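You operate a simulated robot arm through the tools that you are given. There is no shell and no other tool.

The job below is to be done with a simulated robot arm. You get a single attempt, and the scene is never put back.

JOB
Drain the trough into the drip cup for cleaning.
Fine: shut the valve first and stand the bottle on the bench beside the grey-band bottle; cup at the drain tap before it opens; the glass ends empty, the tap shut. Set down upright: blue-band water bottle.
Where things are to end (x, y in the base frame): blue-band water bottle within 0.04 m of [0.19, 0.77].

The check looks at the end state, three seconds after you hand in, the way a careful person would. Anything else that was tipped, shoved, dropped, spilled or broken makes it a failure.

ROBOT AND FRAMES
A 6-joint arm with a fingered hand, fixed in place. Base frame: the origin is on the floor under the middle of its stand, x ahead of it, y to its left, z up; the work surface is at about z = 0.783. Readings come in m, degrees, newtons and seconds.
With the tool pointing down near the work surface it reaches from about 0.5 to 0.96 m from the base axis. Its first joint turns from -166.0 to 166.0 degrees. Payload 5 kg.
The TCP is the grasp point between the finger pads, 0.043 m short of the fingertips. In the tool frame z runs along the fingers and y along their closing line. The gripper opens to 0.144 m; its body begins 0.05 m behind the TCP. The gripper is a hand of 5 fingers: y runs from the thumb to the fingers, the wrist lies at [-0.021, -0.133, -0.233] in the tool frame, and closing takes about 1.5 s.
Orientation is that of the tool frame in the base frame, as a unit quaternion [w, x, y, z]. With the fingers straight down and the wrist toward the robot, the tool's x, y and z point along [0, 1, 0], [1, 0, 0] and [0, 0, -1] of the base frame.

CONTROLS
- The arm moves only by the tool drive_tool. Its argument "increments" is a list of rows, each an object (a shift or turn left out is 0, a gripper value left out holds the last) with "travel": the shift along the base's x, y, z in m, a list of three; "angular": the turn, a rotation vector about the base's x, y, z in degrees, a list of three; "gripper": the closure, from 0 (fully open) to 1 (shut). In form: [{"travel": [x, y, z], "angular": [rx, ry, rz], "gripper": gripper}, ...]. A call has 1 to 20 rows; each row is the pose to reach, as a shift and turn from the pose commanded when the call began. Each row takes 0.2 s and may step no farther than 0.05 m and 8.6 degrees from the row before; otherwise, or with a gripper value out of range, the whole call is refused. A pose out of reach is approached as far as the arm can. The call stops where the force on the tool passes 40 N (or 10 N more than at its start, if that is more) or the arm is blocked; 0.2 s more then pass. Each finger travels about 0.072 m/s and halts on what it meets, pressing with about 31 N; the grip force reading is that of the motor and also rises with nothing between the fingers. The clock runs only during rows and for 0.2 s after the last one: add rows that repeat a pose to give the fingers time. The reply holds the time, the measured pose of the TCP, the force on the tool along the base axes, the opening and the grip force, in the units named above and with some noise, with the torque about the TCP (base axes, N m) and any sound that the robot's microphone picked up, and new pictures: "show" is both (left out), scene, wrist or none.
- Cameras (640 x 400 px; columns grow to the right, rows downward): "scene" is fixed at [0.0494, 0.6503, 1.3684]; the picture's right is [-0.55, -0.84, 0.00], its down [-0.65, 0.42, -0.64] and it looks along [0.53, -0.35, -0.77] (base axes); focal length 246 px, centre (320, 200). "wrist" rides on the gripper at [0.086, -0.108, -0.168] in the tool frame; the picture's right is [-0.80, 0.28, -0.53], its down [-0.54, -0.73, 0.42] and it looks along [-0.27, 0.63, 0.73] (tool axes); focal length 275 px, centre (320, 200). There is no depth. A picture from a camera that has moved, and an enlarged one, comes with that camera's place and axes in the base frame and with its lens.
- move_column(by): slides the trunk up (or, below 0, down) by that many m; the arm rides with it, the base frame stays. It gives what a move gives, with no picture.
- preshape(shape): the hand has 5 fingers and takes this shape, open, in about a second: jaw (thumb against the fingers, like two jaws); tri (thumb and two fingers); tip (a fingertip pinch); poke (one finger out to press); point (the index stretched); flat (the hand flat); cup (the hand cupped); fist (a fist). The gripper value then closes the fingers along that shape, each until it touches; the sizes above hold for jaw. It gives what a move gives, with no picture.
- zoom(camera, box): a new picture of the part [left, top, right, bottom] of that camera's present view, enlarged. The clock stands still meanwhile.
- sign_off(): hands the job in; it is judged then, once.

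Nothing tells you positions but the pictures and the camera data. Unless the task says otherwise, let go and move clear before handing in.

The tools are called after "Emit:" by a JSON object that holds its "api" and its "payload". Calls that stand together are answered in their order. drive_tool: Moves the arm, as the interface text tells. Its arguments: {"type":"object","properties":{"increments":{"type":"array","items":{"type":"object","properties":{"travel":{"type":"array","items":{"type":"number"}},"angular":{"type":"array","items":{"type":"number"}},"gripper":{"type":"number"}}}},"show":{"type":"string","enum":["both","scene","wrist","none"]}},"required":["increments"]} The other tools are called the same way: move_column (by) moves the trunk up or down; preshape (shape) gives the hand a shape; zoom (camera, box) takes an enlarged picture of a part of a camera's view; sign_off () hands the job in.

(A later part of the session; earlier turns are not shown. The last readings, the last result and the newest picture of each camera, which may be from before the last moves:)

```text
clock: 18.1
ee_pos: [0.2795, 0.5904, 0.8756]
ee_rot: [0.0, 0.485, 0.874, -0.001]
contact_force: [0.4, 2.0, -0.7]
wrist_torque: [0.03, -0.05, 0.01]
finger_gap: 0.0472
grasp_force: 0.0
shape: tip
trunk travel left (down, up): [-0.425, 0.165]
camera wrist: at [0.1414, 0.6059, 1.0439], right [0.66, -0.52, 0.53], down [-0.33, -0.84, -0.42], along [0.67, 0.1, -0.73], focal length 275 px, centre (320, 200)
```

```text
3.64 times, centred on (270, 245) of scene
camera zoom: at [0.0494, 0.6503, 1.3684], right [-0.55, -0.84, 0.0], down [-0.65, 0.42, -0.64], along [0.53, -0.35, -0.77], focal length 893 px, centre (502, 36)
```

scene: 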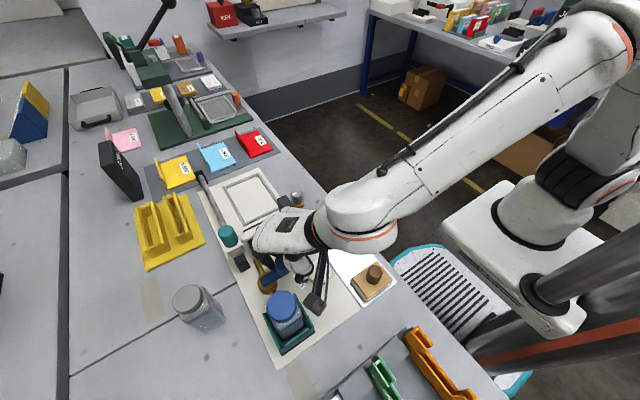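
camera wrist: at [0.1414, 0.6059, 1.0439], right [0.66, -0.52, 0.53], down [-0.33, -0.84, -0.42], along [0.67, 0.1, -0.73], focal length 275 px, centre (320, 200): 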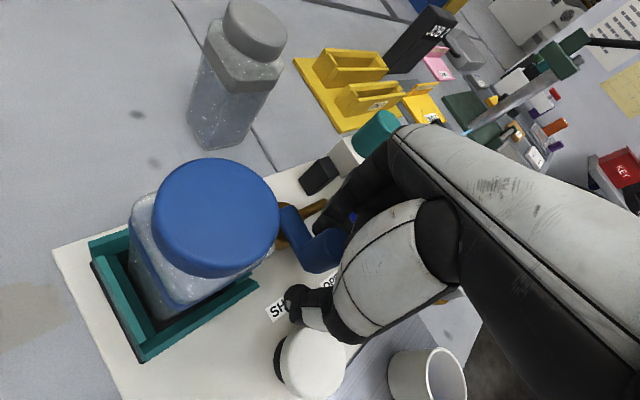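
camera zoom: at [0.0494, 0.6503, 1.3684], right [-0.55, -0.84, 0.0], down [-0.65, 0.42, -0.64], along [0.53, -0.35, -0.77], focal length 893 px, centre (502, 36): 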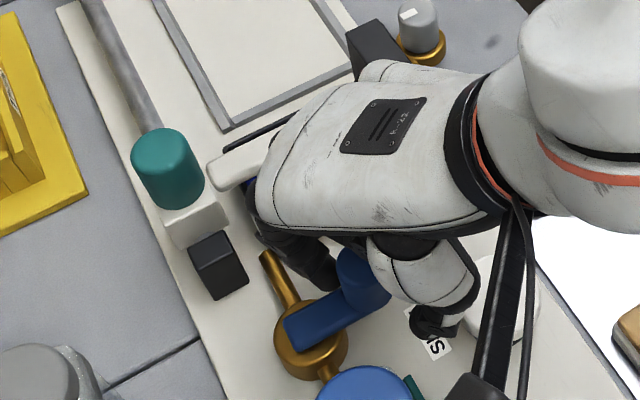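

The lever has swung to roughly -97 degrees and the force is low. I'll keep pushing in small steps toward the SHUT position near -120 degrees.

Emit:
{"api": "drive_tool", "payload": {"increments": [{"travel": [-0.005, 0.001, 0]}, {"travel": [-0.01, 0.002, 0]}, {"travel": [-0.014, 0.004, 0]}, {"travel": [-0.018, 0.006, 0]}, {"travel": [-0.018, 0.006, 0]}]}}

Emit:
{"api": "zoom", "payload": {"camera": "scene", "box": [220, 200, 320, 310]}}

Emit:
{"api": "zoom", "payload": {"camera": "wrist", "box": [200, 170, 380, 350]}}

```text
clock: 19.3
ee_pos: [0.2625, 0.5965, 0.8764]
ee_rot: [0.0, 0.485, 0.875, 0.001]
contact_force: [0.9, -0.1, 0.8]
wrist_torque: [0.04, -0.07, -0.01]
finger_gap: 0.0476
grasp_force: 0.1
shape: tip
trunk travel left (down, up): [-0.425, 0.165]
camera wrist: at [0.1239, 0.6118, 1.0433], right [0.66, -0.53, 0.53], down [-0.33, -0.84, -0.42], along [0.67, 0.11, -0.73], focal length 275 px, centre (320, 200)
```

scene: 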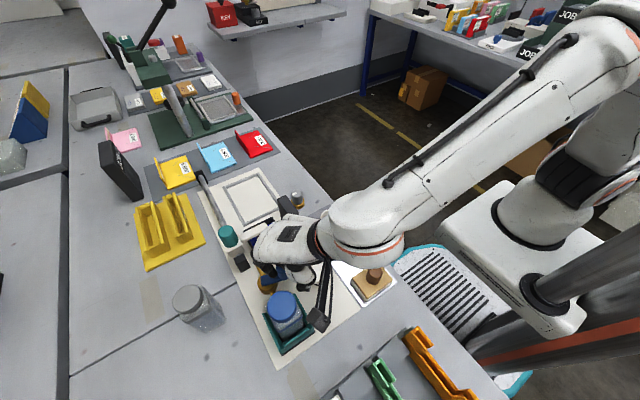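
wrist: 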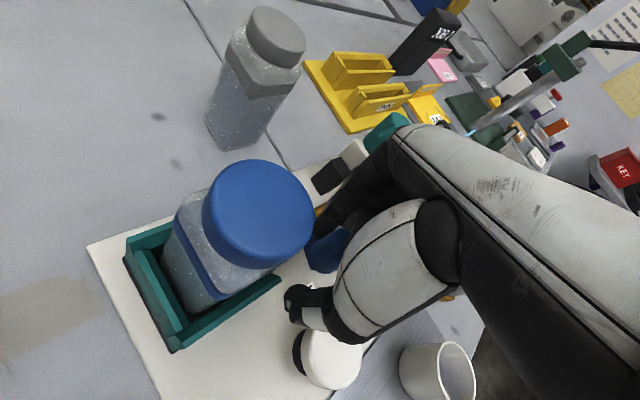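

```text
3.64 times, centred on (270, 255) of scene
camera zoom: at [0.0494, 0.6503, 1.3684], right [-0.55, -0.84, 0.0], down [-0.65, 0.42, -0.64], along [0.53, -0.35, -0.77], focal length 893 px, centre (502, 0)
```

zoom: 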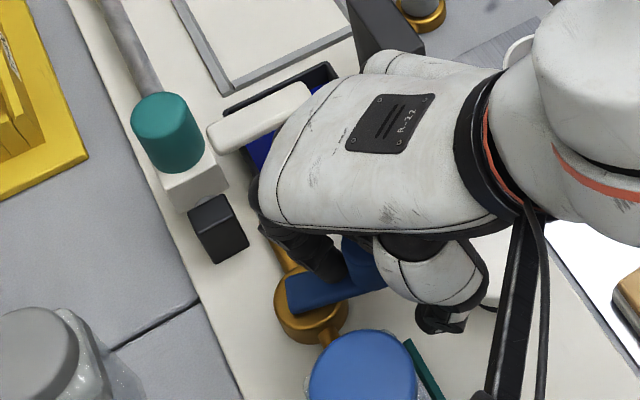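

```text
2.22 times, centred on (290, 260) of wrist
camera zoom: at [0.1239, 0.6118, 1.0433], right [0.66, -0.53, 0.53], down [-0.33, -0.84, -0.42], along [0.67, 0.11, -0.73], focal length 612 px, centre (387, 67)
```

zoom: 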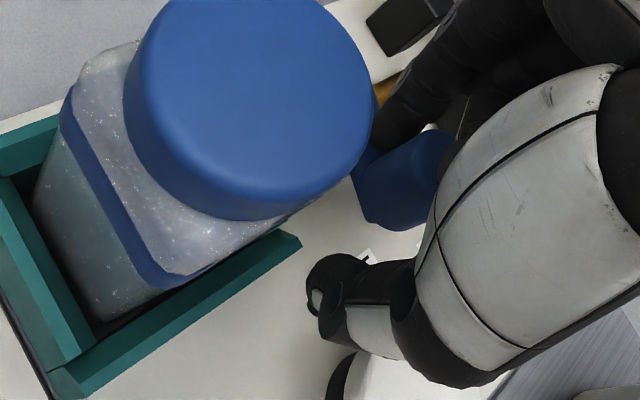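

The lever is now at about -119 degrees, matching the SHUT label. I'll nudge a little further in tiny steps to feel for a stop.

Emit:
{"api": "drive_tool", "payload": {"increments": [{"travel": [-0.002, 0.001, 0]}, {"travel": [-0.004, 0.002, 0]}, {"travel": [-0.004, 0.002, 0]}], "show": "none"}}

```text
clock: 20.1
ee_pos: [0.2571, 0.5977, 0.8756]
ee_rot: [0.0, 0.484, 0.875, 0.0]
contact_force: [1.1, 0.7, -0.6]
wrist_torque: [0.06, -0.01, -0.01]
finger_gap: 0.0471
grasp_force: 0.1
shape: tip
trunk travel left (down, up): [-0.425, 0.165]
```

No stop is felt yet and the force stays near 1 N. I'll open slightly, lift clear and check the lever's angle visually.

Emit:
{"api": "drive_tool", "payload": {"increments": [{"gripper": 0.55}, {"gripper": 0.55}, {"travel": [0, 0, 0.03], "gripper": 0.55}, {"travel": [0, 0, 0.07]}, {"travel": [0.01, -0.03, 0.1]}, {"travel": [0.04, -0.07, 0.11]}, {"travel": [0.07, -0.11, 0.12]}, {"travel": [0.1, -0.15, 0.12]}, {"travel": [0.1, -0.15, 0.12]}]}}

Emit:
{"api": "zoom", "payload": {"camera": "scene", "box": [220, 200, 340, 340]}}

Emit:
{"api": "zoom", "payload": {"camera": "wrist", "box": [60, 170, 300, 390]}}

```text
refused: row 6 steps farther than a row can; nothing moved
```

```text
2.86 times, centred on (280, 270) of scene
camera zoom: at [0.0494, 0.6503, 1.3684], right [-0.55, -0.84, 0.0], down [-0.65, 0.42, -0.64], along [0.53, -0.35, -0.77], focal length 702 px, centre (434, 0)
```

zoom: 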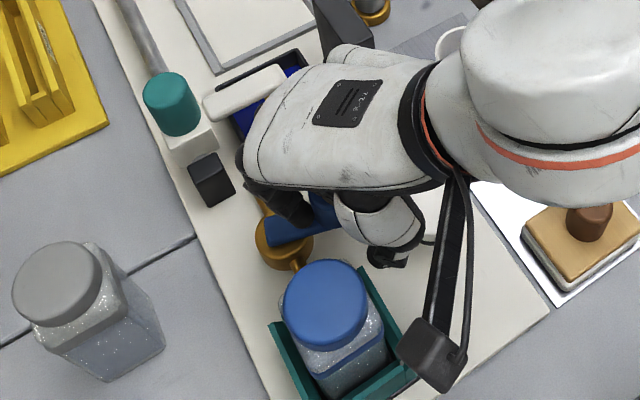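

```text
1.82 times, centred on (180, 280) of wrist
camera zoom: at [0.1197, 0.6135, 1.0435], right [0.66, -0.52, 0.53], down [-0.33, -0.84, -0.42], along [0.67, 0.1, -0.73], focal length 500 px, centre (574, 54)
```

zoom: 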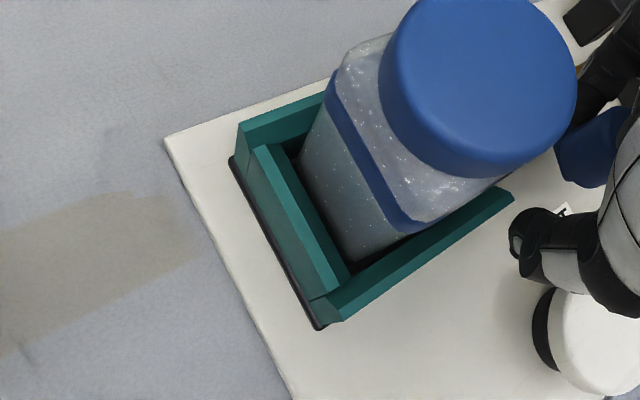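

Emit:
{"api": "drive_tool", "payload": {"increments": [{"gripper": 0.55}, {"gripper": 0.55}, {"travel": [0, 0, 0.03], "gripper": 0.55}, {"travel": [0, 0, 0.07]}, {"travel": [0.01, -0.02, 0.1]}, {"travel": [0.03, -0.05, 0.12]}, {"travel": [0.05, -0.085, 0.13]}, {"travel": [0.07, -0.12, 0.13]}, {"travel": [0.09, -0.15, 0.13]}, {"travel": [0.09, -0.15, 0.13]}]}}

Emit:
{"api": "zoom", "payload": {"camera": "scene", "box": [220, 200, 340, 340]}}

Emit:
{"api": "zoom", "payload": {"camera": "wrist", "box": [100, 170, 340, 390]}}

```text
clock: 22.3
ee_pos: [0.348, 0.4478, 1.0057]
ee_rot: [0.0, 0.484, 0.875, 0.0]
contact_force: [-0.4, -0.3, 0.4]
wrist_torque: [0.03, 0.04, 0.0]
finger_gap: 0.0643
grasp_force: 0.1
shape: tip
trunk travel left (down, up): [-0.425, 0.165]
camera wrist: at [0.2097, 0.4624, 1.1724], right [0.66, -0.52, 0.53], down [-0.33, -0.84, -0.42], along [0.67, 0.11, -0.73], focal length 275 px, centre (320, 200)
```

scene: 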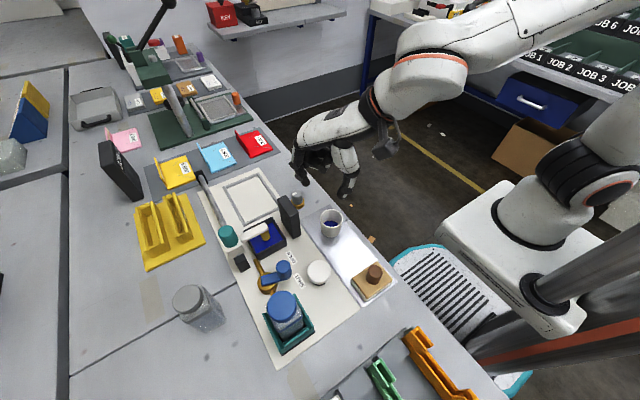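
wrist: 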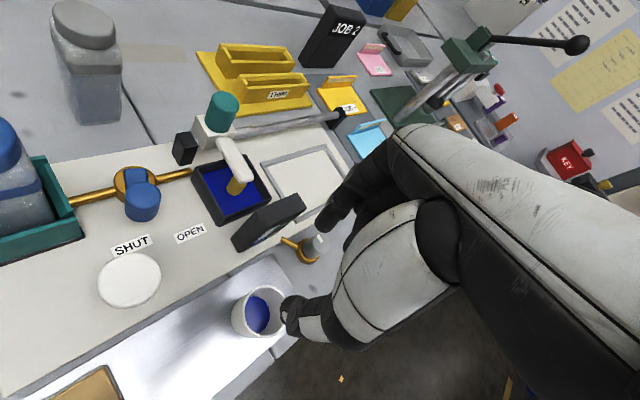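

```text
2.86 times, centred on (280, 270) of scene
camera zoom: at [0.0494, 0.6503, 1.3684], right [-0.55, -0.84, 0.0], down [-0.65, 0.42, -0.64], along [0.53, -0.35, -0.77], focal length 702 px, centre (434, 0)
```

zoom: 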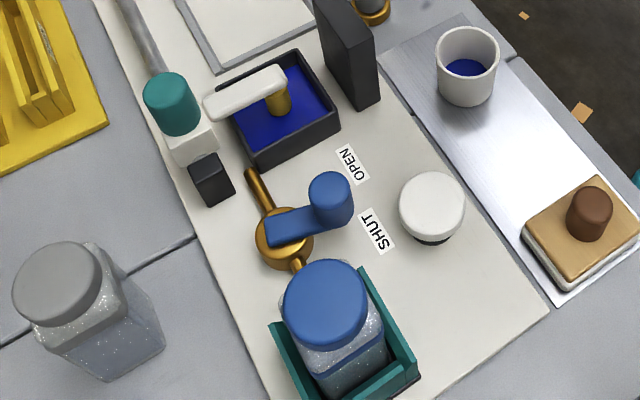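

```text
1.82 times, centred on (220, 280) of wrist
camera zoom: at [0.2097, 0.4624, 1.1724], right [0.66, -0.52, 0.53], down [-0.33, -0.84, -0.42], along [0.67, 0.11, -0.73], focal length 500 px, centre (502, 54)
```

zoom: 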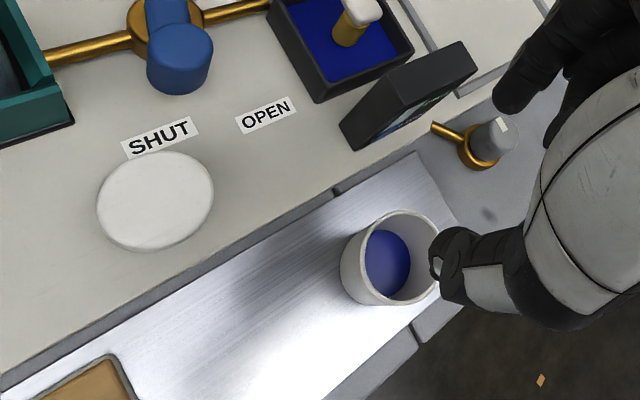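

The lever now points close to the SHUT label but I'm not sure it is fully there. I'll zoom in to measure its angle against the label.

Emit:
{"api": "zoom", "payload": {"camera": "scene", "box": [245, 235, 325, 285]}}

Emit:
{"api": "zoom", "payload": {"camera": "wrist", "box": [90, 150, 220, 260]}}

Emit:
{"api": "zoom", "payload": {"camera": "wrist", "box": [220, 180, 340, 280]}}

```text
8.00 times, centred on (285, 260) of scene
camera zoom: at [0.0494, 0.6503, 1.3684], right [-0.55, -0.84, 0.0], down [-0.65, 0.42, -0.64], along [0.53, -0.35, -0.77], focal length 1964 px, centre (600, -280)
```

zoom: 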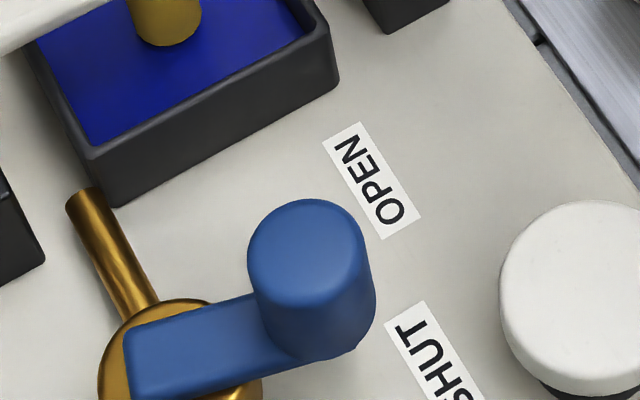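

```text
3.64 times, centred on (155, 205) of wrist
camera zoom: at [0.2097, 0.4624, 1.1724], right [0.66, -0.52, 0.53], down [-0.33, -0.84, -0.42], along [0.67, 0.11, -0.73], focal length 1001 px, centre (920, 182)
```

zoom: 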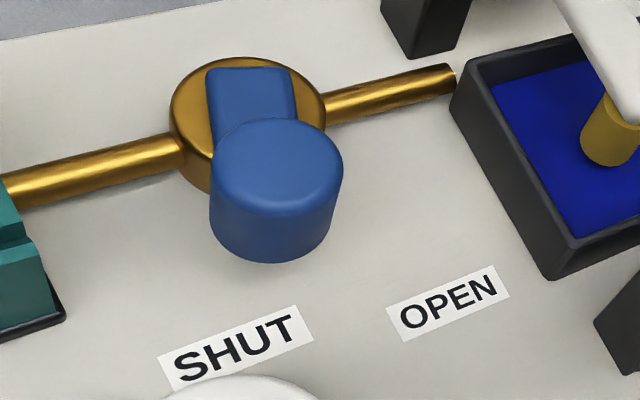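

```text
4.00 times, centred on (280, 230) of wrist
camera zoom: at [0.2097, 0.4624, 1.1724], right [0.66, -0.52, 0.53], down [-0.33, -0.84, -0.42], along [0.67, 0.11, -0.73], focal length 1101 px, centre (480, 80)
```

zoom: 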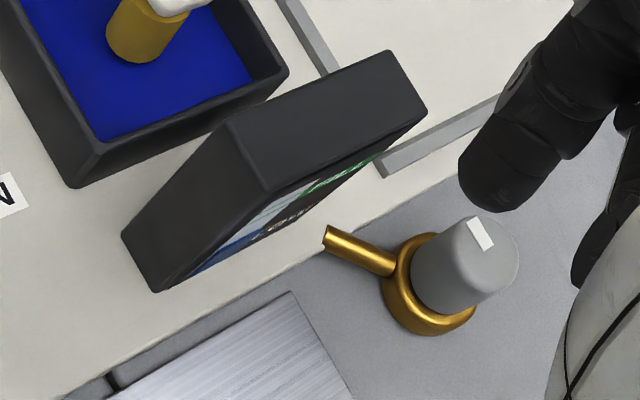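

The lever plate is at about -108 degrees. It started near -55 and SHUT should be nearer -125, so it isn't fully shut. I'll close the pinch and push the knob further from its other side, moving in -x at y ≈ 0.583.

Emit:
{"api": "drive_tool", "payload": {"increments": [{"travel": [-0.006, 0.035, 0.0], "angular": [0, 0, 4], "gripper": 0.95}, {"travel": [-0.012, 0.07, 0.0], "angular": [0, 0, 8]}, {"travel": [-0.018, 0.1, 0.0], "angular": [0, 0, 11]}, {"travel": [-0.023, 0.134, 0.0], "angular": [0, 0, 13]}, {"travel": [-0.023, 0.134, -0.03], "angular": [0, 0, 13]}, {"travel": [-0.023, 0.134, -0.06], "angular": [0, 0, 13]}, {"travel": [-0.023, 0.134, -0.06], "angular": [0, 0, 13]}]}}

Emit:
{"api": "zoom", "payload": {"camera": "wrist", "box": [200, 150, 400, 350]}}

Emit:
{"api": "zoom", "payload": {"camera": "scene", "box": [220, 180, 340, 320]}}

```text
clock: 23.9
ee_pos: [0.3238, 0.5827, 0.9458]
ee_rot: [0.0, 0.382, 0.924, 0.0]
contact_force: [0.0, 0.1, -0.7]
wrist_torque: [0.0, 0.02, 0.01]
finger_gap: 0.0077
grasp_force: 0.1
shape: tip
trunk travel left (down, up): [-0.425, 0.165]
camera wrist: at [0.1861, 0.5659, 1.113], right [0.76, -0.36, 0.53], down [-0.13, -0.9, -0.42], along [0.63, 0.25, -0.73], focal length 275 px, centre (320, 200)
```

scene: 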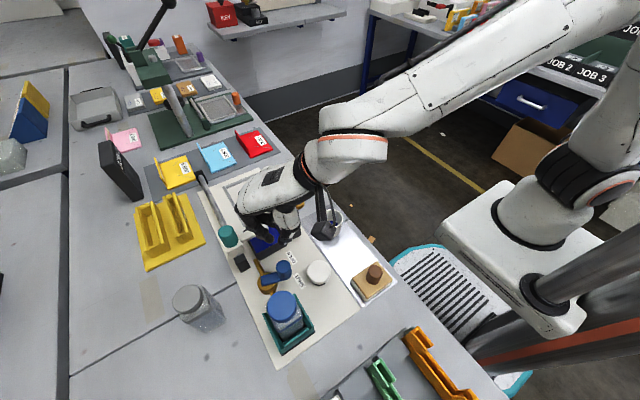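
wrist: 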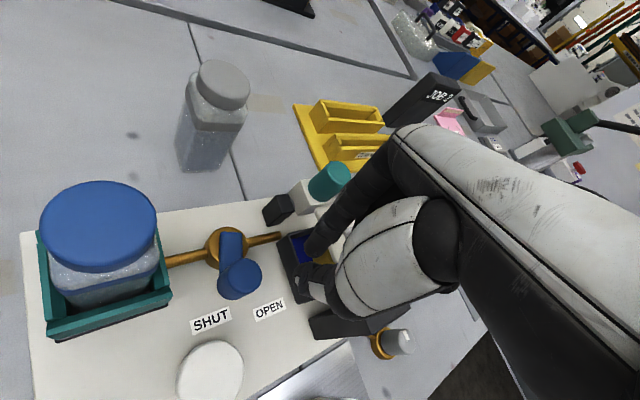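

```text
2.00 times, centred on (300, 250) of wrist
camera zoom: at [0.1861, 0.5659, 1.113], right [0.76, -0.36, 0.53], down [-0.13, -0.9, -0.42], along [0.63, 0.25, -0.73], focal length 551 px, centre (360, 100)
```

zoom: 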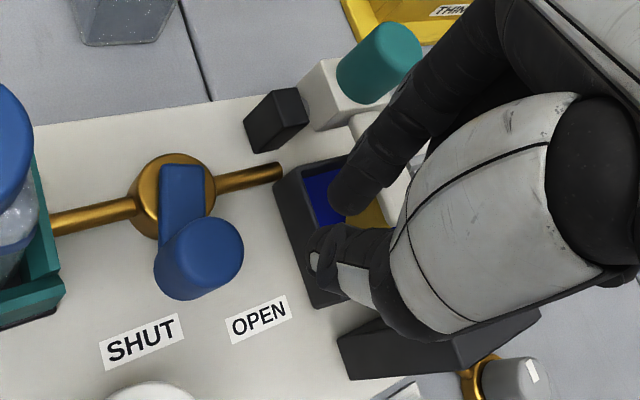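

```text
2.86 times, centred on (280, 250) of scene
camera zoom: at [0.0494, 0.6503, 1.3684], right [-0.55, -0.84, 0.0], down [-0.65, 0.42, -0.64], along [0.53, -0.35, -0.77], focal length 702 px, centre (434, 57)
```

zoom: 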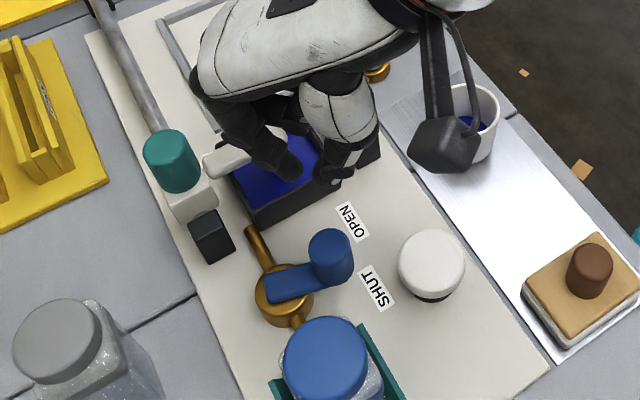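

The closed fingertips sit to the +x side of the knob. I'll lower and push in -x in small steps.

Emit:
{"api": "drive_tool", "payload": {"increments": [{"travel": [-0.005, 0.0, -0.02]}, {"travel": [-0.005, 0.0, -0.04]}, {"travel": [-0.005, 0.0, -0.056]}, {"travel": [-0.012, 0.0, -0.056]}, {"travel": [-0.018, 0.0, -0.056]}, {"travel": [-0.023, 0.0, -0.056]}, {"travel": [-0.027, 0.0, -0.056]}, {"travel": [-0.031, 0.0, -0.056]}, {"travel": [-0.034, 0.0, -0.056]}, {"travel": [-0.034, 0.0, -0.056]}]}}

Emit:
{"api": "zoom", "payload": {"camera": "wrist", "box": [200, 150, 400, 350]}}

Emit:
{"api": "zoom", "payload": {"camera": "scene", "box": [220, 180, 340, 320]}}

```text
clock: 26.1
ee_pos: [0.2923, 0.5826, 0.89]
ee_rot: [0.0, 0.383, 0.924, 0.0]
contact_force: [0.8, -0.3, 0.8]
wrist_torque: [-0.01, -0.08, 0.01]
finger_gap: 0.0075
grasp_force: 0.1
shape: tip
trunk travel left (down, up): [-0.425, 0.165]
camera wrist: at [0.1529, 0.5662, 1.0576], right [0.76, -0.36, 0.53], down [-0.13, -0.9, -0.42], along [0.63, 0.25, -0.73], focal length 275 px, centre (320, 200)
```

scene: 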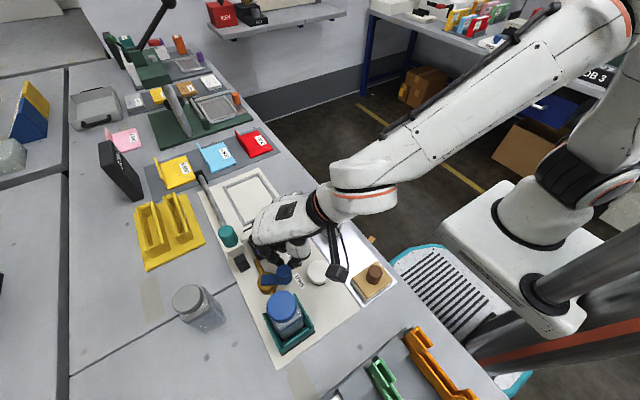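
wrist: 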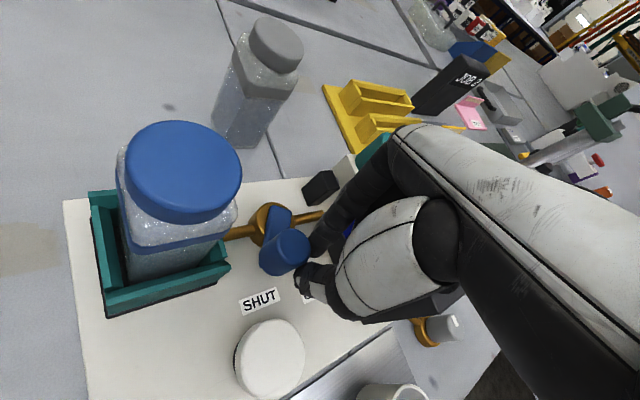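

```text
2.00 times, centred on (300, 250) of wrist
camera zoom: at [0.1529, 0.5662, 1.0576], right [0.76, -0.36, 0.53], down [-0.13, -0.9, -0.42], along [0.63, 0.25, -0.73], focal length 551 px, centre (360, 100)
```

zoom: 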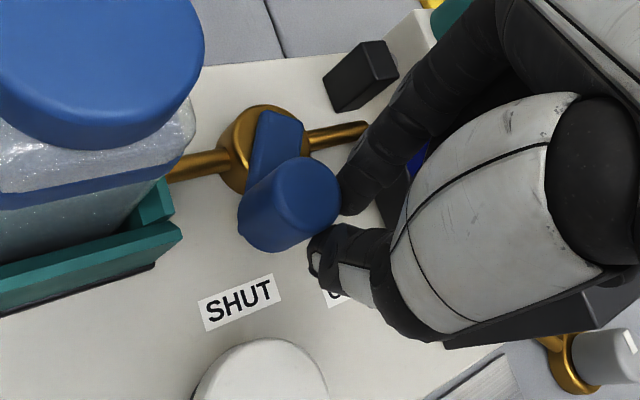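

```text
2.86 times, centred on (280, 250) of scene
camera zoom: at [0.0494, 0.6503, 1.3684], right [-0.55, -0.84, 0.0], down [-0.65, 0.42, -0.64], along [0.53, -0.35, -0.77], focal length 702 px, centre (434, 57)
```

zoom: 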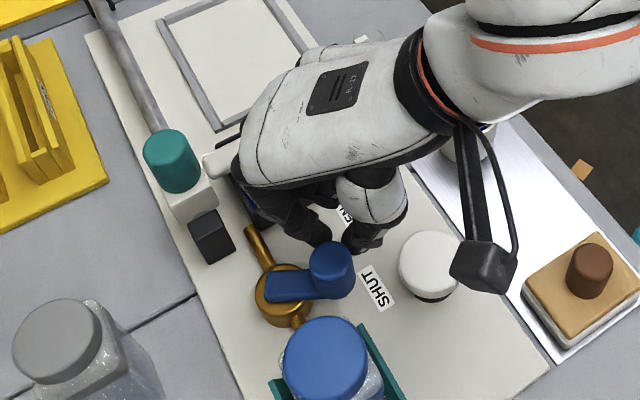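

Emit:
{"api": "drive_tool", "payload": {"increments": [{"travel": [-0.003, 0.0, 0]}, {"travel": [-0.006, 0.0005, 0]}, {"travel": [-0.009, 0.001, 0]}, {"travel": [-0.012, 0.002, 0]}, {"travel": [-0.012, 0.002, 0]}]}}

Emit:
{"api": "zoom", "payload": {"camera": "wrist", "box": [200, 150, 400, 350]}}

Emit:
{"api": "zoom", "payload": {"camera": "scene", "box": [220, 180, 340, 320]}}

```text
clock: 27.3
ee_pos: [0.2796, 0.5852, 0.8902]
ee_rot: [0.0, 0.383, 0.924, 0.001]
contact_force: [1.2, -0.6, 1.4]
wrist_torque: [-0.01, -0.04, -0.03]
finger_gap: 0.0073
grasp_force: 0.0
shape: tip
trunk travel left (down, up): [-0.425, 0.165]
camera wrist: at [0.1405, 0.5687, 1.0572], right [0.76, -0.36, 0.53], down [-0.13, -0.9, -0.42], along [0.63, 0.25, -0.73], focal length 275 px, centre (320, 200)
```

scene: 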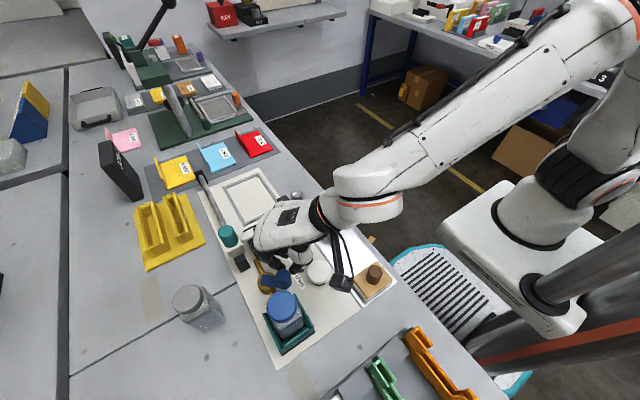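
wrist: 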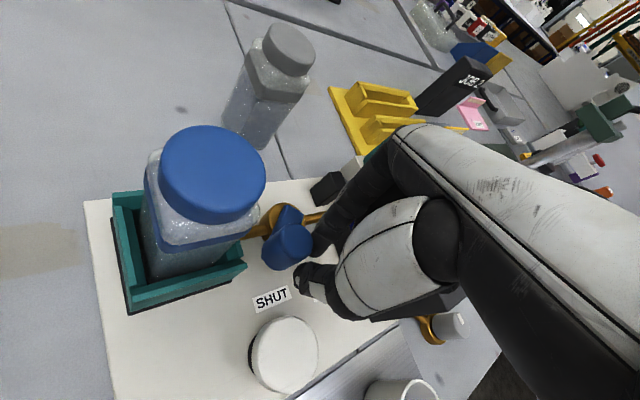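

```text
2.00 times, centred on (300, 250) of wrist
camera zoom: at [0.1405, 0.5687, 1.0572], right [0.76, -0.36, 0.53], down [-0.13, -0.9, -0.42], along [0.63, 0.25, -0.73], focal length 551 px, centre (360, 100)
```

zoom: 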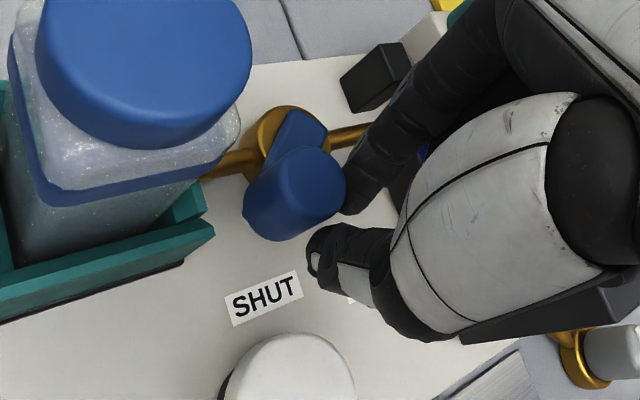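

```text
2.86 times, centred on (280, 250) of scene
camera zoom: at [0.0494, 0.6503, 1.3684], right [-0.55, -0.84, 0.0], down [-0.65, 0.42, -0.64], along [0.53, -0.35, -0.77], focal length 702 px, centre (434, 57)
```

zoom: 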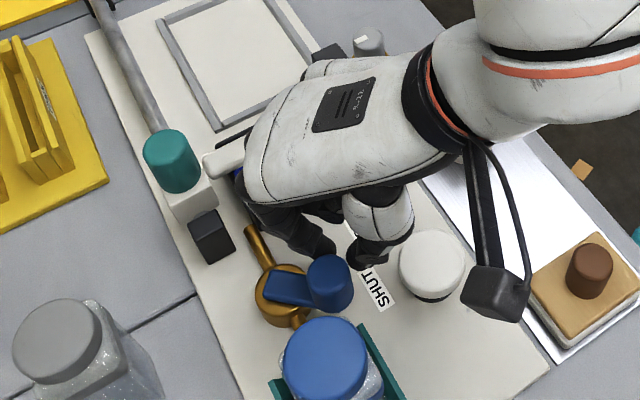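

The lever is at about -131 degrees, still with no stop. I'll continue gently along the arc to find the end of travel.

Emit:
{"api": "drive_tool", "payload": {"increments": [{"travel": [-0.003, 0.001, 0]}, {"travel": [-0.006, 0.0025, 0]}, {"travel": [-0.009, 0.0045, 0]}, {"travel": [-0.012, 0.0065, 0]}, {"travel": [-0.012, 0.0065, 0]}]}}

Emit:
{"api": "zoom", "payload": {"camera": "wrist", "box": [200, 150, 400, 350]}}

Emit:
{"api": "zoom", "payload": {"camera": "scene", "box": [220, 180, 340, 320]}}

```text
clock: 28.4
ee_pos: [0.272, 0.5863, 0.8889]
ee_rot: [0.003, 0.386, 0.922, -0.003]
contact_force: [20.3, -17.1, 7.2]
wrist_torque: [-0.48, -0.79, -0.42]
finger_gap: 0.0076
grasp_force: 0.1
shape: tip
trunk travel left (down, up): [-0.425, 0.165]
stopped in row 5: the force on the tool passed its limit at 42 N (the readings are from after the stop); the commanded pose is now the measured one
camera wrist: at [0.1329, 0.5726, 1.0567], right [0.76, -0.36, 0.54], down [-0.14, -0.9, -0.42], along [0.64, 0.24, -0.73], focal length 275 px, centre (320, 200)
```

scene: 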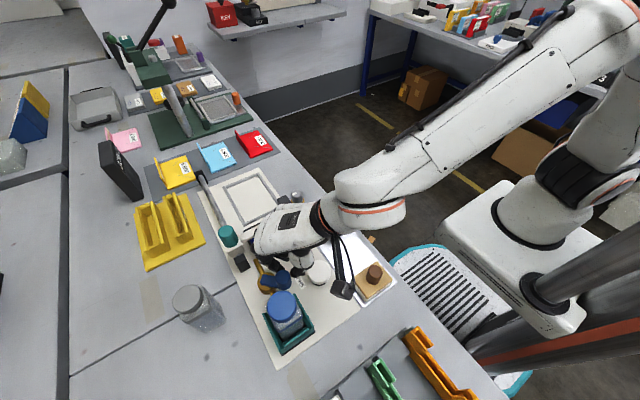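
wrist: 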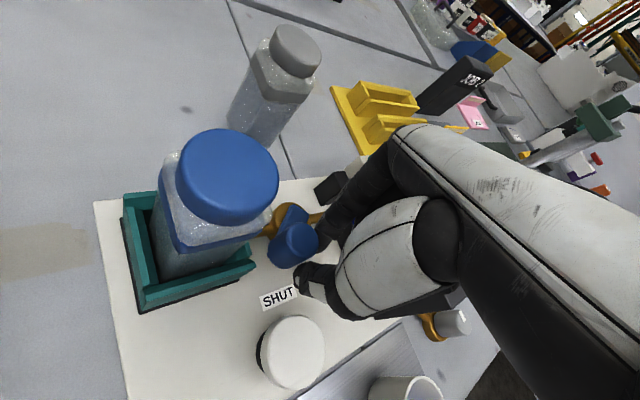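

```text
2.00 times, centred on (300, 250) of wrist
camera zoom: at [0.1329, 0.5726, 1.0567], right [0.76, -0.36, 0.54], down [-0.14, -0.9, -0.42], along [0.64, 0.24, -0.73], focal length 551 px, centre (360, 100)
```

zoom: 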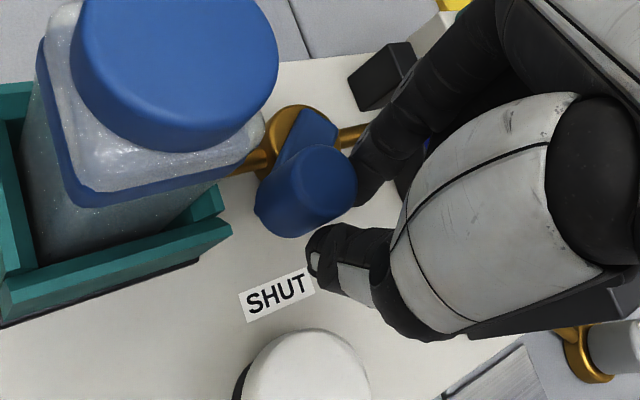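

```text
2.86 times, centred on (280, 250) of scene
camera zoom: at [0.0494, 0.6503, 1.3684], right [-0.55, -0.84, 0.0], down [-0.65, 0.42, -0.64], along [0.53, -0.35, -0.77], focal length 702 px, centre (434, 57)
```

zoom: 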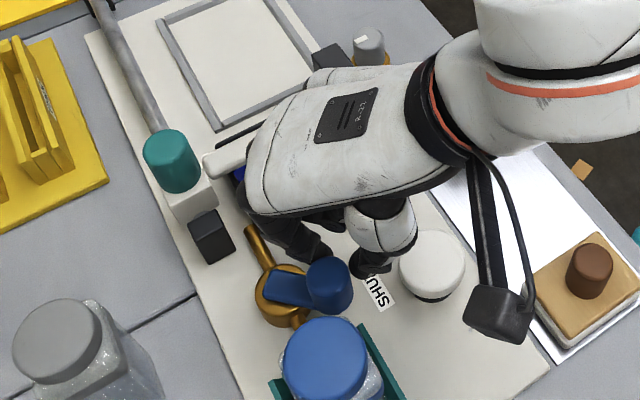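

The lever hit its hard stop at about -132 degrees, past the SHUT label, so the valve is fully shut. I'll back off, lift clear and switch to the jaw shape for the bottle.

Emit:
{"api": "drive_tool", "payload": {"increments": [{"travel": [0.008, -0.005, 0]}, {"travel": [0.015, -0.009, 0.01]}, {"travel": [0.018, -0.012, 0.05]}, {"travel": [0.018, -0.02, 0.095]}, {"travel": [0.018, -0.04, 0.135]}, {"travel": [0.018, -0.07, 0.165]}, {"travel": [0.018, -0.1, 0.18]}, {"travel": [0.018, -0.1, 0.18]}], "show": "none"}}

Emit:
{"api": "preshape", "payload": {"shape": "jaw"}}

Emit:
{"api": "zoom", "payload": {"camera": "scene", "box": [150, 220, 340, 350]}}

Emit:
{"api": "zoom", "payload": {"camera": "wrist", "box": [0, 100, 300, 300]}}

```text
clock: 30.2
ee_pos: [0.286, 0.4879, 1.0702]
ee_rot: [0.001, 0.384, 0.923, -0.003]
contact_force: [-0.8, -1.1, 1.3]
wrist_torque: [0.06, -0.03, -0.01]
finger_gap: 0.0069
grasp_force: 0.0
shape: tip
trunk travel left (down, up): [-0.425, 0.165]
```

```text
clock: 31.1
ee_pos: [0.286, 0.4875, 1.0696]
ee_rot: [0.001, 0.384, 0.923, -0.003]
contact_force: [0.6, -0.4, 0.0]
wrist_torque: [0.02, 0.0, -0.01]
finger_gap: 0.1436
grasp_force: 0.1
shape: jaw
trunk travel left (down, up): [-0.425, 0.165]
```

```text
3.08 times, centred on (245, 285) of scene
camera zoom: at [0.0494, 0.6503, 1.3684], right [-0.55, -0.84, 0.0], down [-0.65, 0.42, -0.64], along [0.53, -0.35, -0.77], focal length 756 px, centre (551, -62)
```

zoom: 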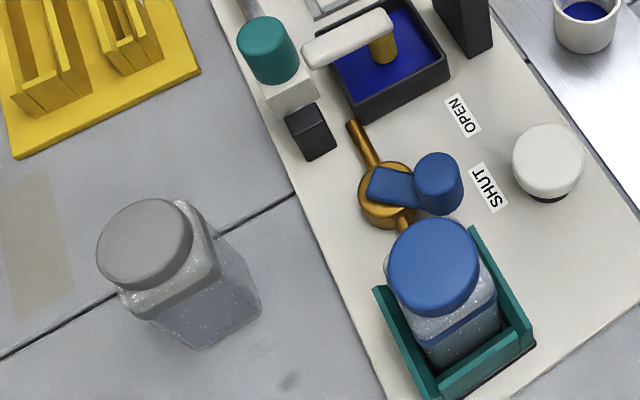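

```text
2.00 times, centred on (150, 200) of wrist
camera zoom: at [0.1479, 0.4733, 1.2366], right [0.76, -0.36, 0.54], down [-0.13, -0.9, -0.42], along [0.63, 0.25, -0.73], focal length 551 px, centre (660, 200)
```

zoom: 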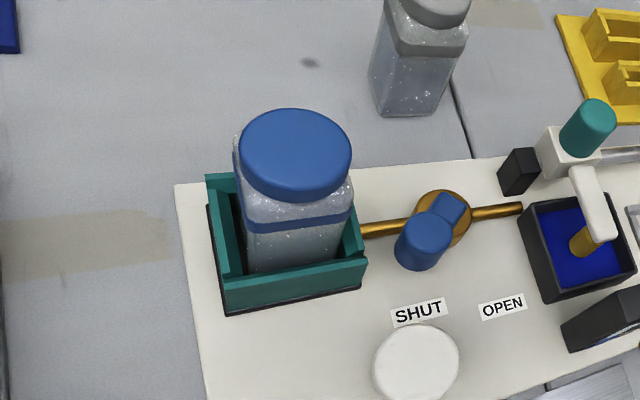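

The valve lever is holding at its stop. The blue bottle's cap is at about (0.188, 0.632) with its top near z 0.94. I'll hover over it with the jaw closing along y, so the fingers avoid the lever and later the grey bottle.

Emit:
{"api": "drive_tool", "payload": {"increments": [{"travel": [-0.014, 0.021, 0.0], "angular": [0, 0, 6.4], "gripper": 0.2}, {"travel": [-0.028, 0.042, 0.0], "angular": [0, 0, 12.8]}, {"travel": [-0.042, 0.063, 0.0], "angular": [0, 0, 19.2]}, {"travel": [-0.056, 0.084, 0.0], "angular": [0, 0, 25.6]}, {"travel": [-0.07, 0.105, 0.0], "angular": [0, 0, 32]}, {"travel": [-0.084, 0.126, 0.0], "angular": [0, 0, 38.5]}, {"travel": [-0.097, 0.1455, 0.0], "angular": [0, 0, 45]}, {"travel": [-0.097, 0.1455, -0.03], "angular": [0, 0, 45]}, {"travel": [-0.097, 0.1455, -0.03], "angular": [0, 0, 45]}]}}

```text
clock: 33.1
ee_pos: [0.1907, 0.6339, 1.0399]
ee_rot: [0.003, 0.001, 1.0, -0.002]
contact_force: [-0.7, 0.7, -0.9]
wrist_torque: [-0.01, 0.0, -0.02]
finger_gap: 0.1156
grasp_force: 0.0
shape: jaw
trunk travel left (down, up): [-0.425, 0.165]
camera wrist: at [0.1029, 0.5257, 1.2077], right [0.79, 0.28, 0.54], down [0.54, -0.73, -0.42], along [0.27, 0.62, -0.73], focal length 275 px, centre (320, 200)
```

scene: 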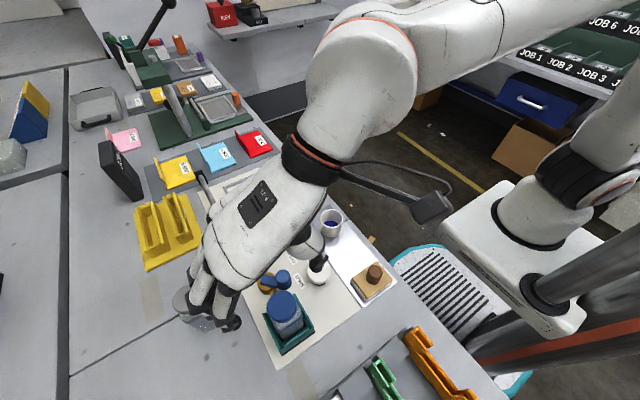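
wrist: 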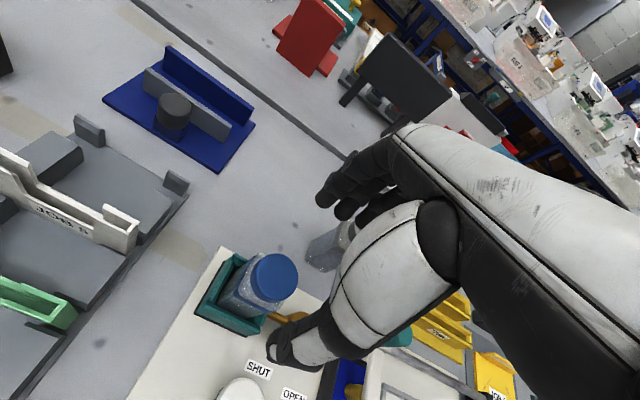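

Emit:
{"api": "zoom", "payload": {"camera": "wrist", "box": [180, 150, 420, 390]}}

Emit:
{"api": "zoom", "payload": {"camera": "scene", "box": [150, 200, 350, 360]}}

```text
1.67 times, centred on (300, 270) of wrist
camera zoom: at [0.1029, 0.5257, 1.2077], right [0.79, 0.28, 0.54], down [0.54, -0.73, -0.42], along [0.27, 0.62, -0.73], focal length 459 px, centre (353, 83)
```

zoom: 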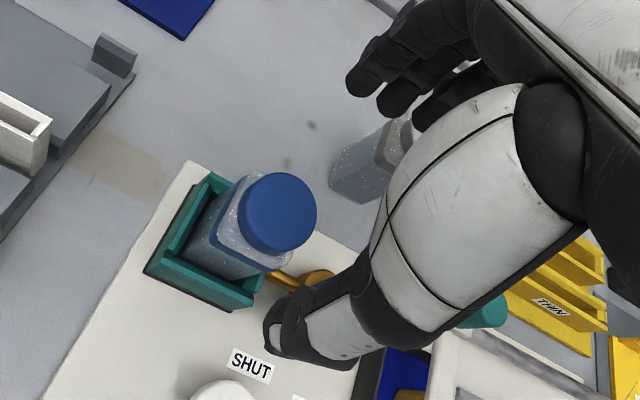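

```text
2.50 times, centred on (250, 280) of scene
camera zoom: at [0.0494, 0.6503, 1.3684], right [-0.55, -0.84, 0.0], down [-0.65, 0.42, -0.64], along [0.53, -0.35, -0.77], focal length 614 px, centre (495, 0)
```

zoom: 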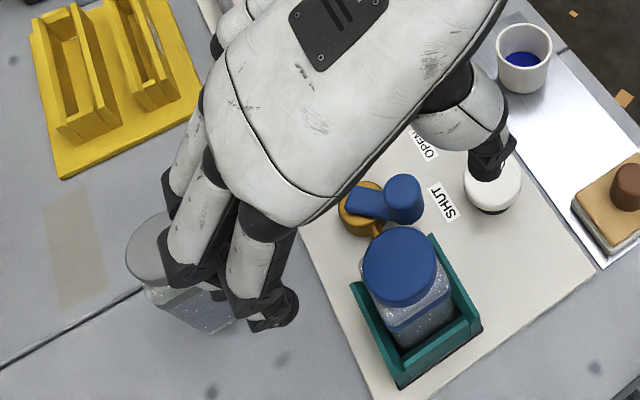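

The hand is directly above the bottle with the thumb on the -y side and the fingers on the +y side. I'll descend to z ≈ 0.905, so the palm stays just above the cap.

Emit:
{"api": "drive_tool", "payload": {"increments": [{"travel": [-0.001, -0.001, -0.03]}, {"travel": [-0.001, -0.001, -0.06]}, {"travel": [-0.001, -0.001, -0.09]}, {"travel": [-0.001, -0.001, -0.09]}]}}

Emit:
{"api": "zoom", "payload": {"camera": "wrist", "box": [180, 150, 420, 390]}}

Emit:
{"api": "zoom", "payload": {"camera": "scene", "box": [180, 220, 340, 360]}}

```text
clock: 34.1
ee_pos: [0.1878, 0.6323, 0.9486]
ee_rot: [0.003, 0.002, 1.0, -0.001]
contact_force: [0.2, 0.8, -0.7]
wrist_torque: [0.0, 0.01, 0.0]
finger_gap: 0.1153
grasp_force: 0.0
shape: jaw
trunk travel left (down, up): [-0.425, 0.165]
camera wrist: at [0.1003, 0.5245, 1.1155], right [0.79, 0.28, 0.54], down [0.54, -0.73, -0.42], along [0.27, 0.62, -0.73], focal length 275 px, centre (320, 200)
```

scene: 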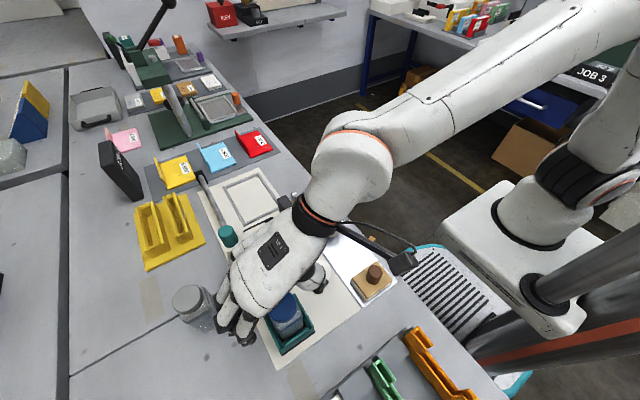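
wrist: 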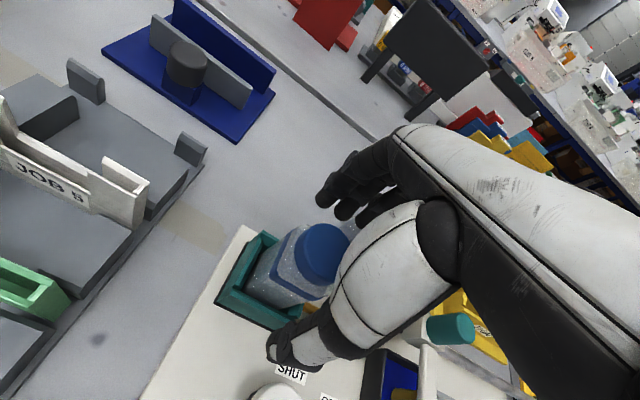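

```text
1.67 times, centred on (300, 270) of wrist
camera zoom: at [0.1003, 0.5245, 1.1155], right [0.79, 0.28, 0.54], down [0.54, -0.73, -0.42], along [0.27, 0.62, -0.73], focal length 459 px, centre (353, 83)
```

zoom: 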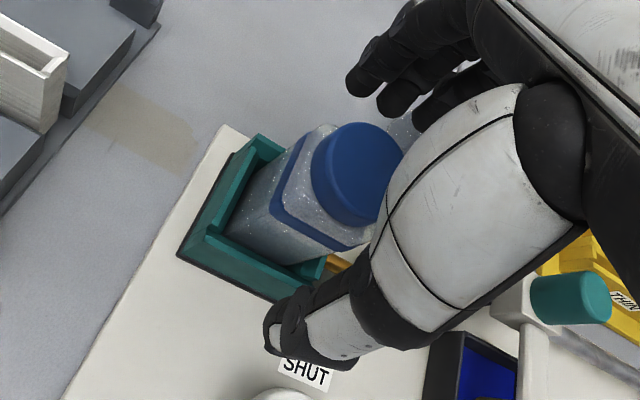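

```text
2.86 times, centred on (260, 290) of scene
camera zoom: at [0.0494, 0.6503, 1.3684], right [-0.55, -0.84, 0.0], down [-0.65, 0.42, -0.64], along [0.53, -0.35, -0.77], focal length 702 px, centre (491, -57)
```

zoom: 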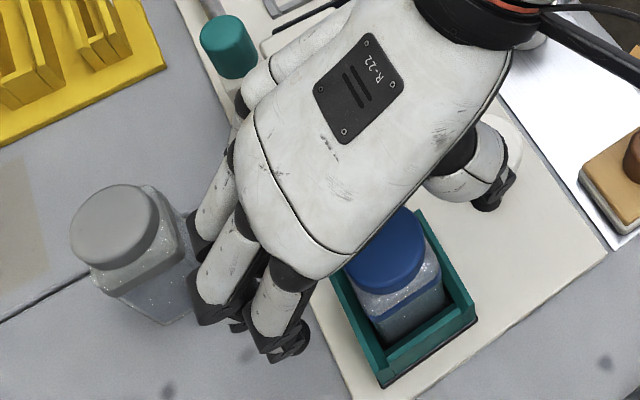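

The finger row extends toward +x, so the outer fingers come near the grey bottle. I'll narrow the gap to about 0.088 m here before descending further, then check the clearance.

Emit:
{"api": "drive_tool", "payload": {"increments": [{"gripper": 0.38}, {"gripper": 0.38}, {"gripper": 0.38}, {"travel": [0, 0, -0.02]}, {"travel": [0, 0, -0.043]}, {"travel": [0, 0, -0.043]}]}}

Emit:
{"api": "zoom", "payload": {"camera": "wrist", "box": [180, 150, 420, 390]}}

Emit:
{"api": "zoom", "payload": {"camera": "scene", "box": [180, 220, 340, 360]}}

```text
clock: 35.5
ee_pos: [0.1882, 0.6352, 0.9053]
ee_rot: [0.003, 0.001, 1.0, -0.001]
contact_force: [-1.3, -0.5, -0.6]
wrist_torque: [-0.02, 0.03, 0.04]
finger_gap: 0.0896
grasp_force: 0.1
shape: jaw
trunk travel left (down, up): [-0.425, 0.165]
camera wrist: at [0.0999, 0.5264, 1.0734], right [0.79, 0.28, 0.54], down [0.54, -0.73, -0.42], along [0.27, 0.62, -0.73], focal length 275 px, centre (320, 200)
```

scene: 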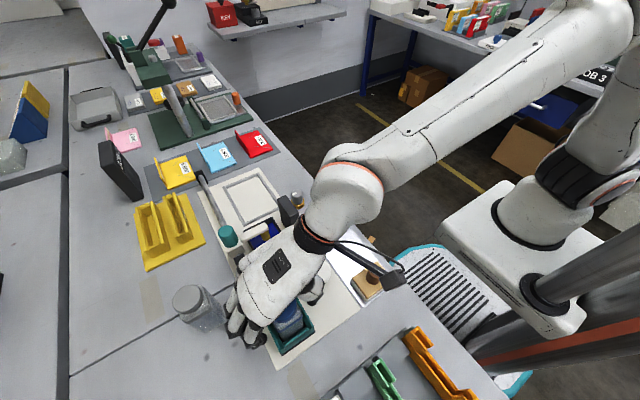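
wrist: 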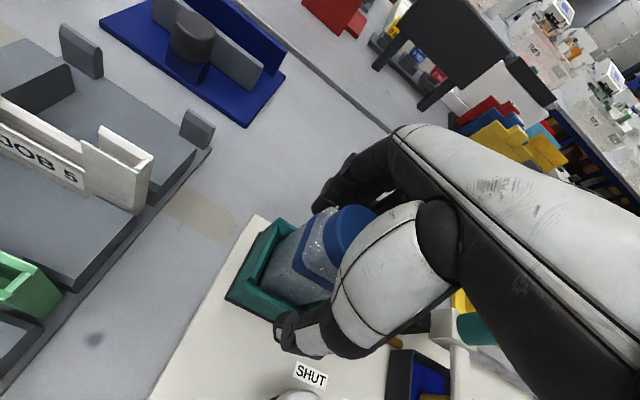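

```text
1.67 times, centred on (300, 270) of wrist
camera zoom: at [0.0999, 0.5264, 1.0734], right [0.79, 0.28, 0.54], down [0.54, -0.73, -0.42], along [0.27, 0.62, -0.73], focal length 459 px, centre (353, 83)
```

zoom: 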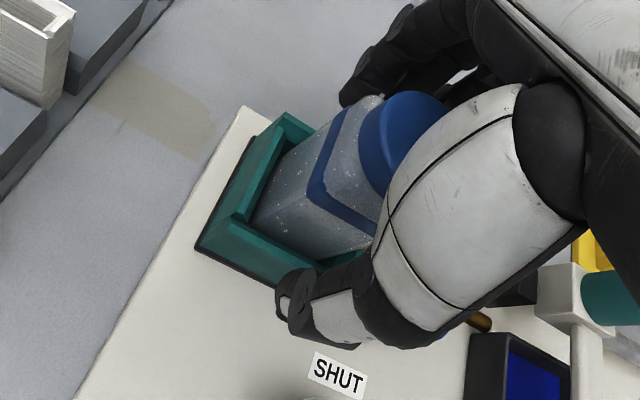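

```text
2.86 times, centred on (260, 290) of scene
camera zoom: at [0.0494, 0.6503, 1.3684], right [-0.55, -0.84, 0.0], down [-0.65, 0.42, -0.64], along [0.53, -0.35, -0.77], focal length 702 px, centre (491, -57)
```

zoom: 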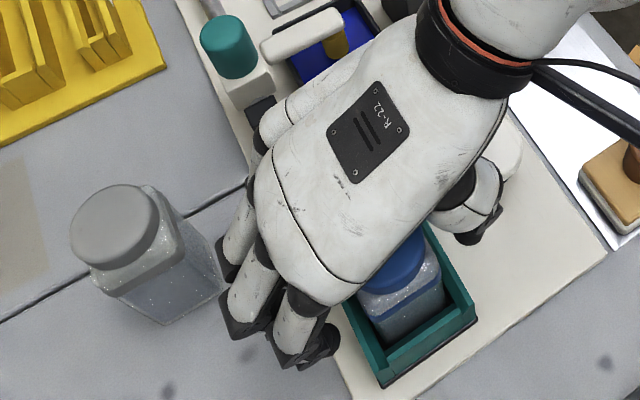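

The hand straddles the bottle with no contact. I'll close on it, commanding only a bit past the bottle's width so the outer fingers don't reach the lever.

Emit:
{"api": "drive_tool", "payload": {"increments": [{"gripper": 0.5}, {"gripper": 0.6}, {"gripper": 0.7}, {"gripper": 0.7}, {"gripper": 0.7}, {"gripper": 0.7}]}}

Emit:
{"api": "zoom", "payload": {"camera": "wrist", "box": [180, 150, 420, 390]}}

Emit:
{"api": "zoom", "payload": {"camera": "scene", "box": [180, 220, 340, 360]}}

```text
clock: 36.9
ee_pos: [0.1882, 0.6348, 0.9049]
ee_rot: [0.002, 0.002, 1.0, -0.002]
contact_force: [0.0, -1.8, -0.9]
wrist_torque: [-0.03, -0.03, 0.02]
finger_gap: 0.045
grasp_force: 30.4
shape: jaw
trunk travel left (down, up): [-0.425, 0.165]
camera wrist: at [0.0999, 0.5262, 1.0735], right [0.79, 0.28, 0.54], down [0.54, -0.73, -0.42], along [0.27, 0.62, -0.73], focal length 275 px, centre (320, 200)
```

scene: 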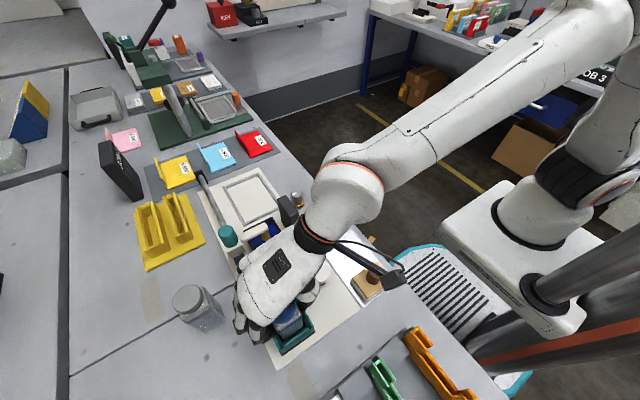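
wrist: 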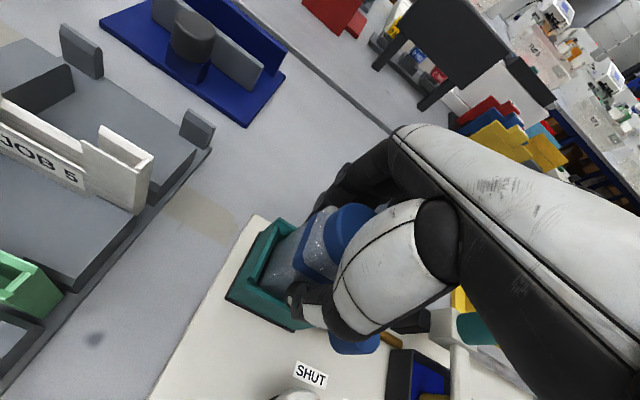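

```text
1.67 times, centred on (300, 270) of wrist
camera zoom: at [0.0999, 0.5262, 1.0735], right [0.79, 0.28, 0.54], down [0.54, -0.73, -0.42], along [0.27, 0.62, -0.73], focal length 459 px, centre (353, 83)
```

zoom: 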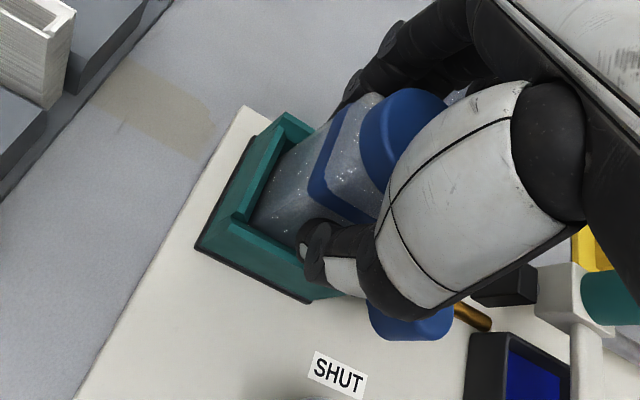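

```text
2.86 times, centred on (260, 290) of scene
camera zoom: at [0.0494, 0.6503, 1.3684], right [-0.55, -0.84, 0.0], down [-0.65, 0.42, -0.64], along [0.53, -0.35, -0.77], focal length 702 px, centre (491, -57)
```

zoom: 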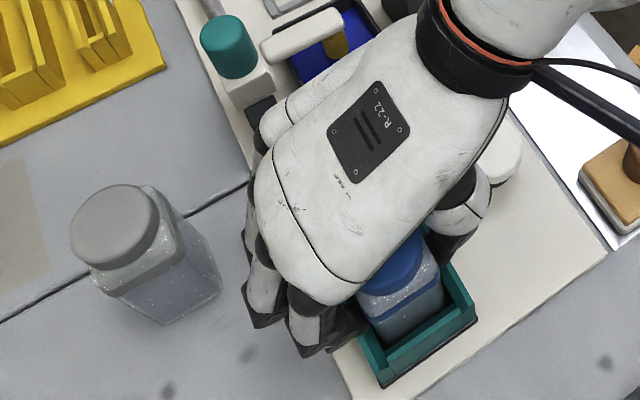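

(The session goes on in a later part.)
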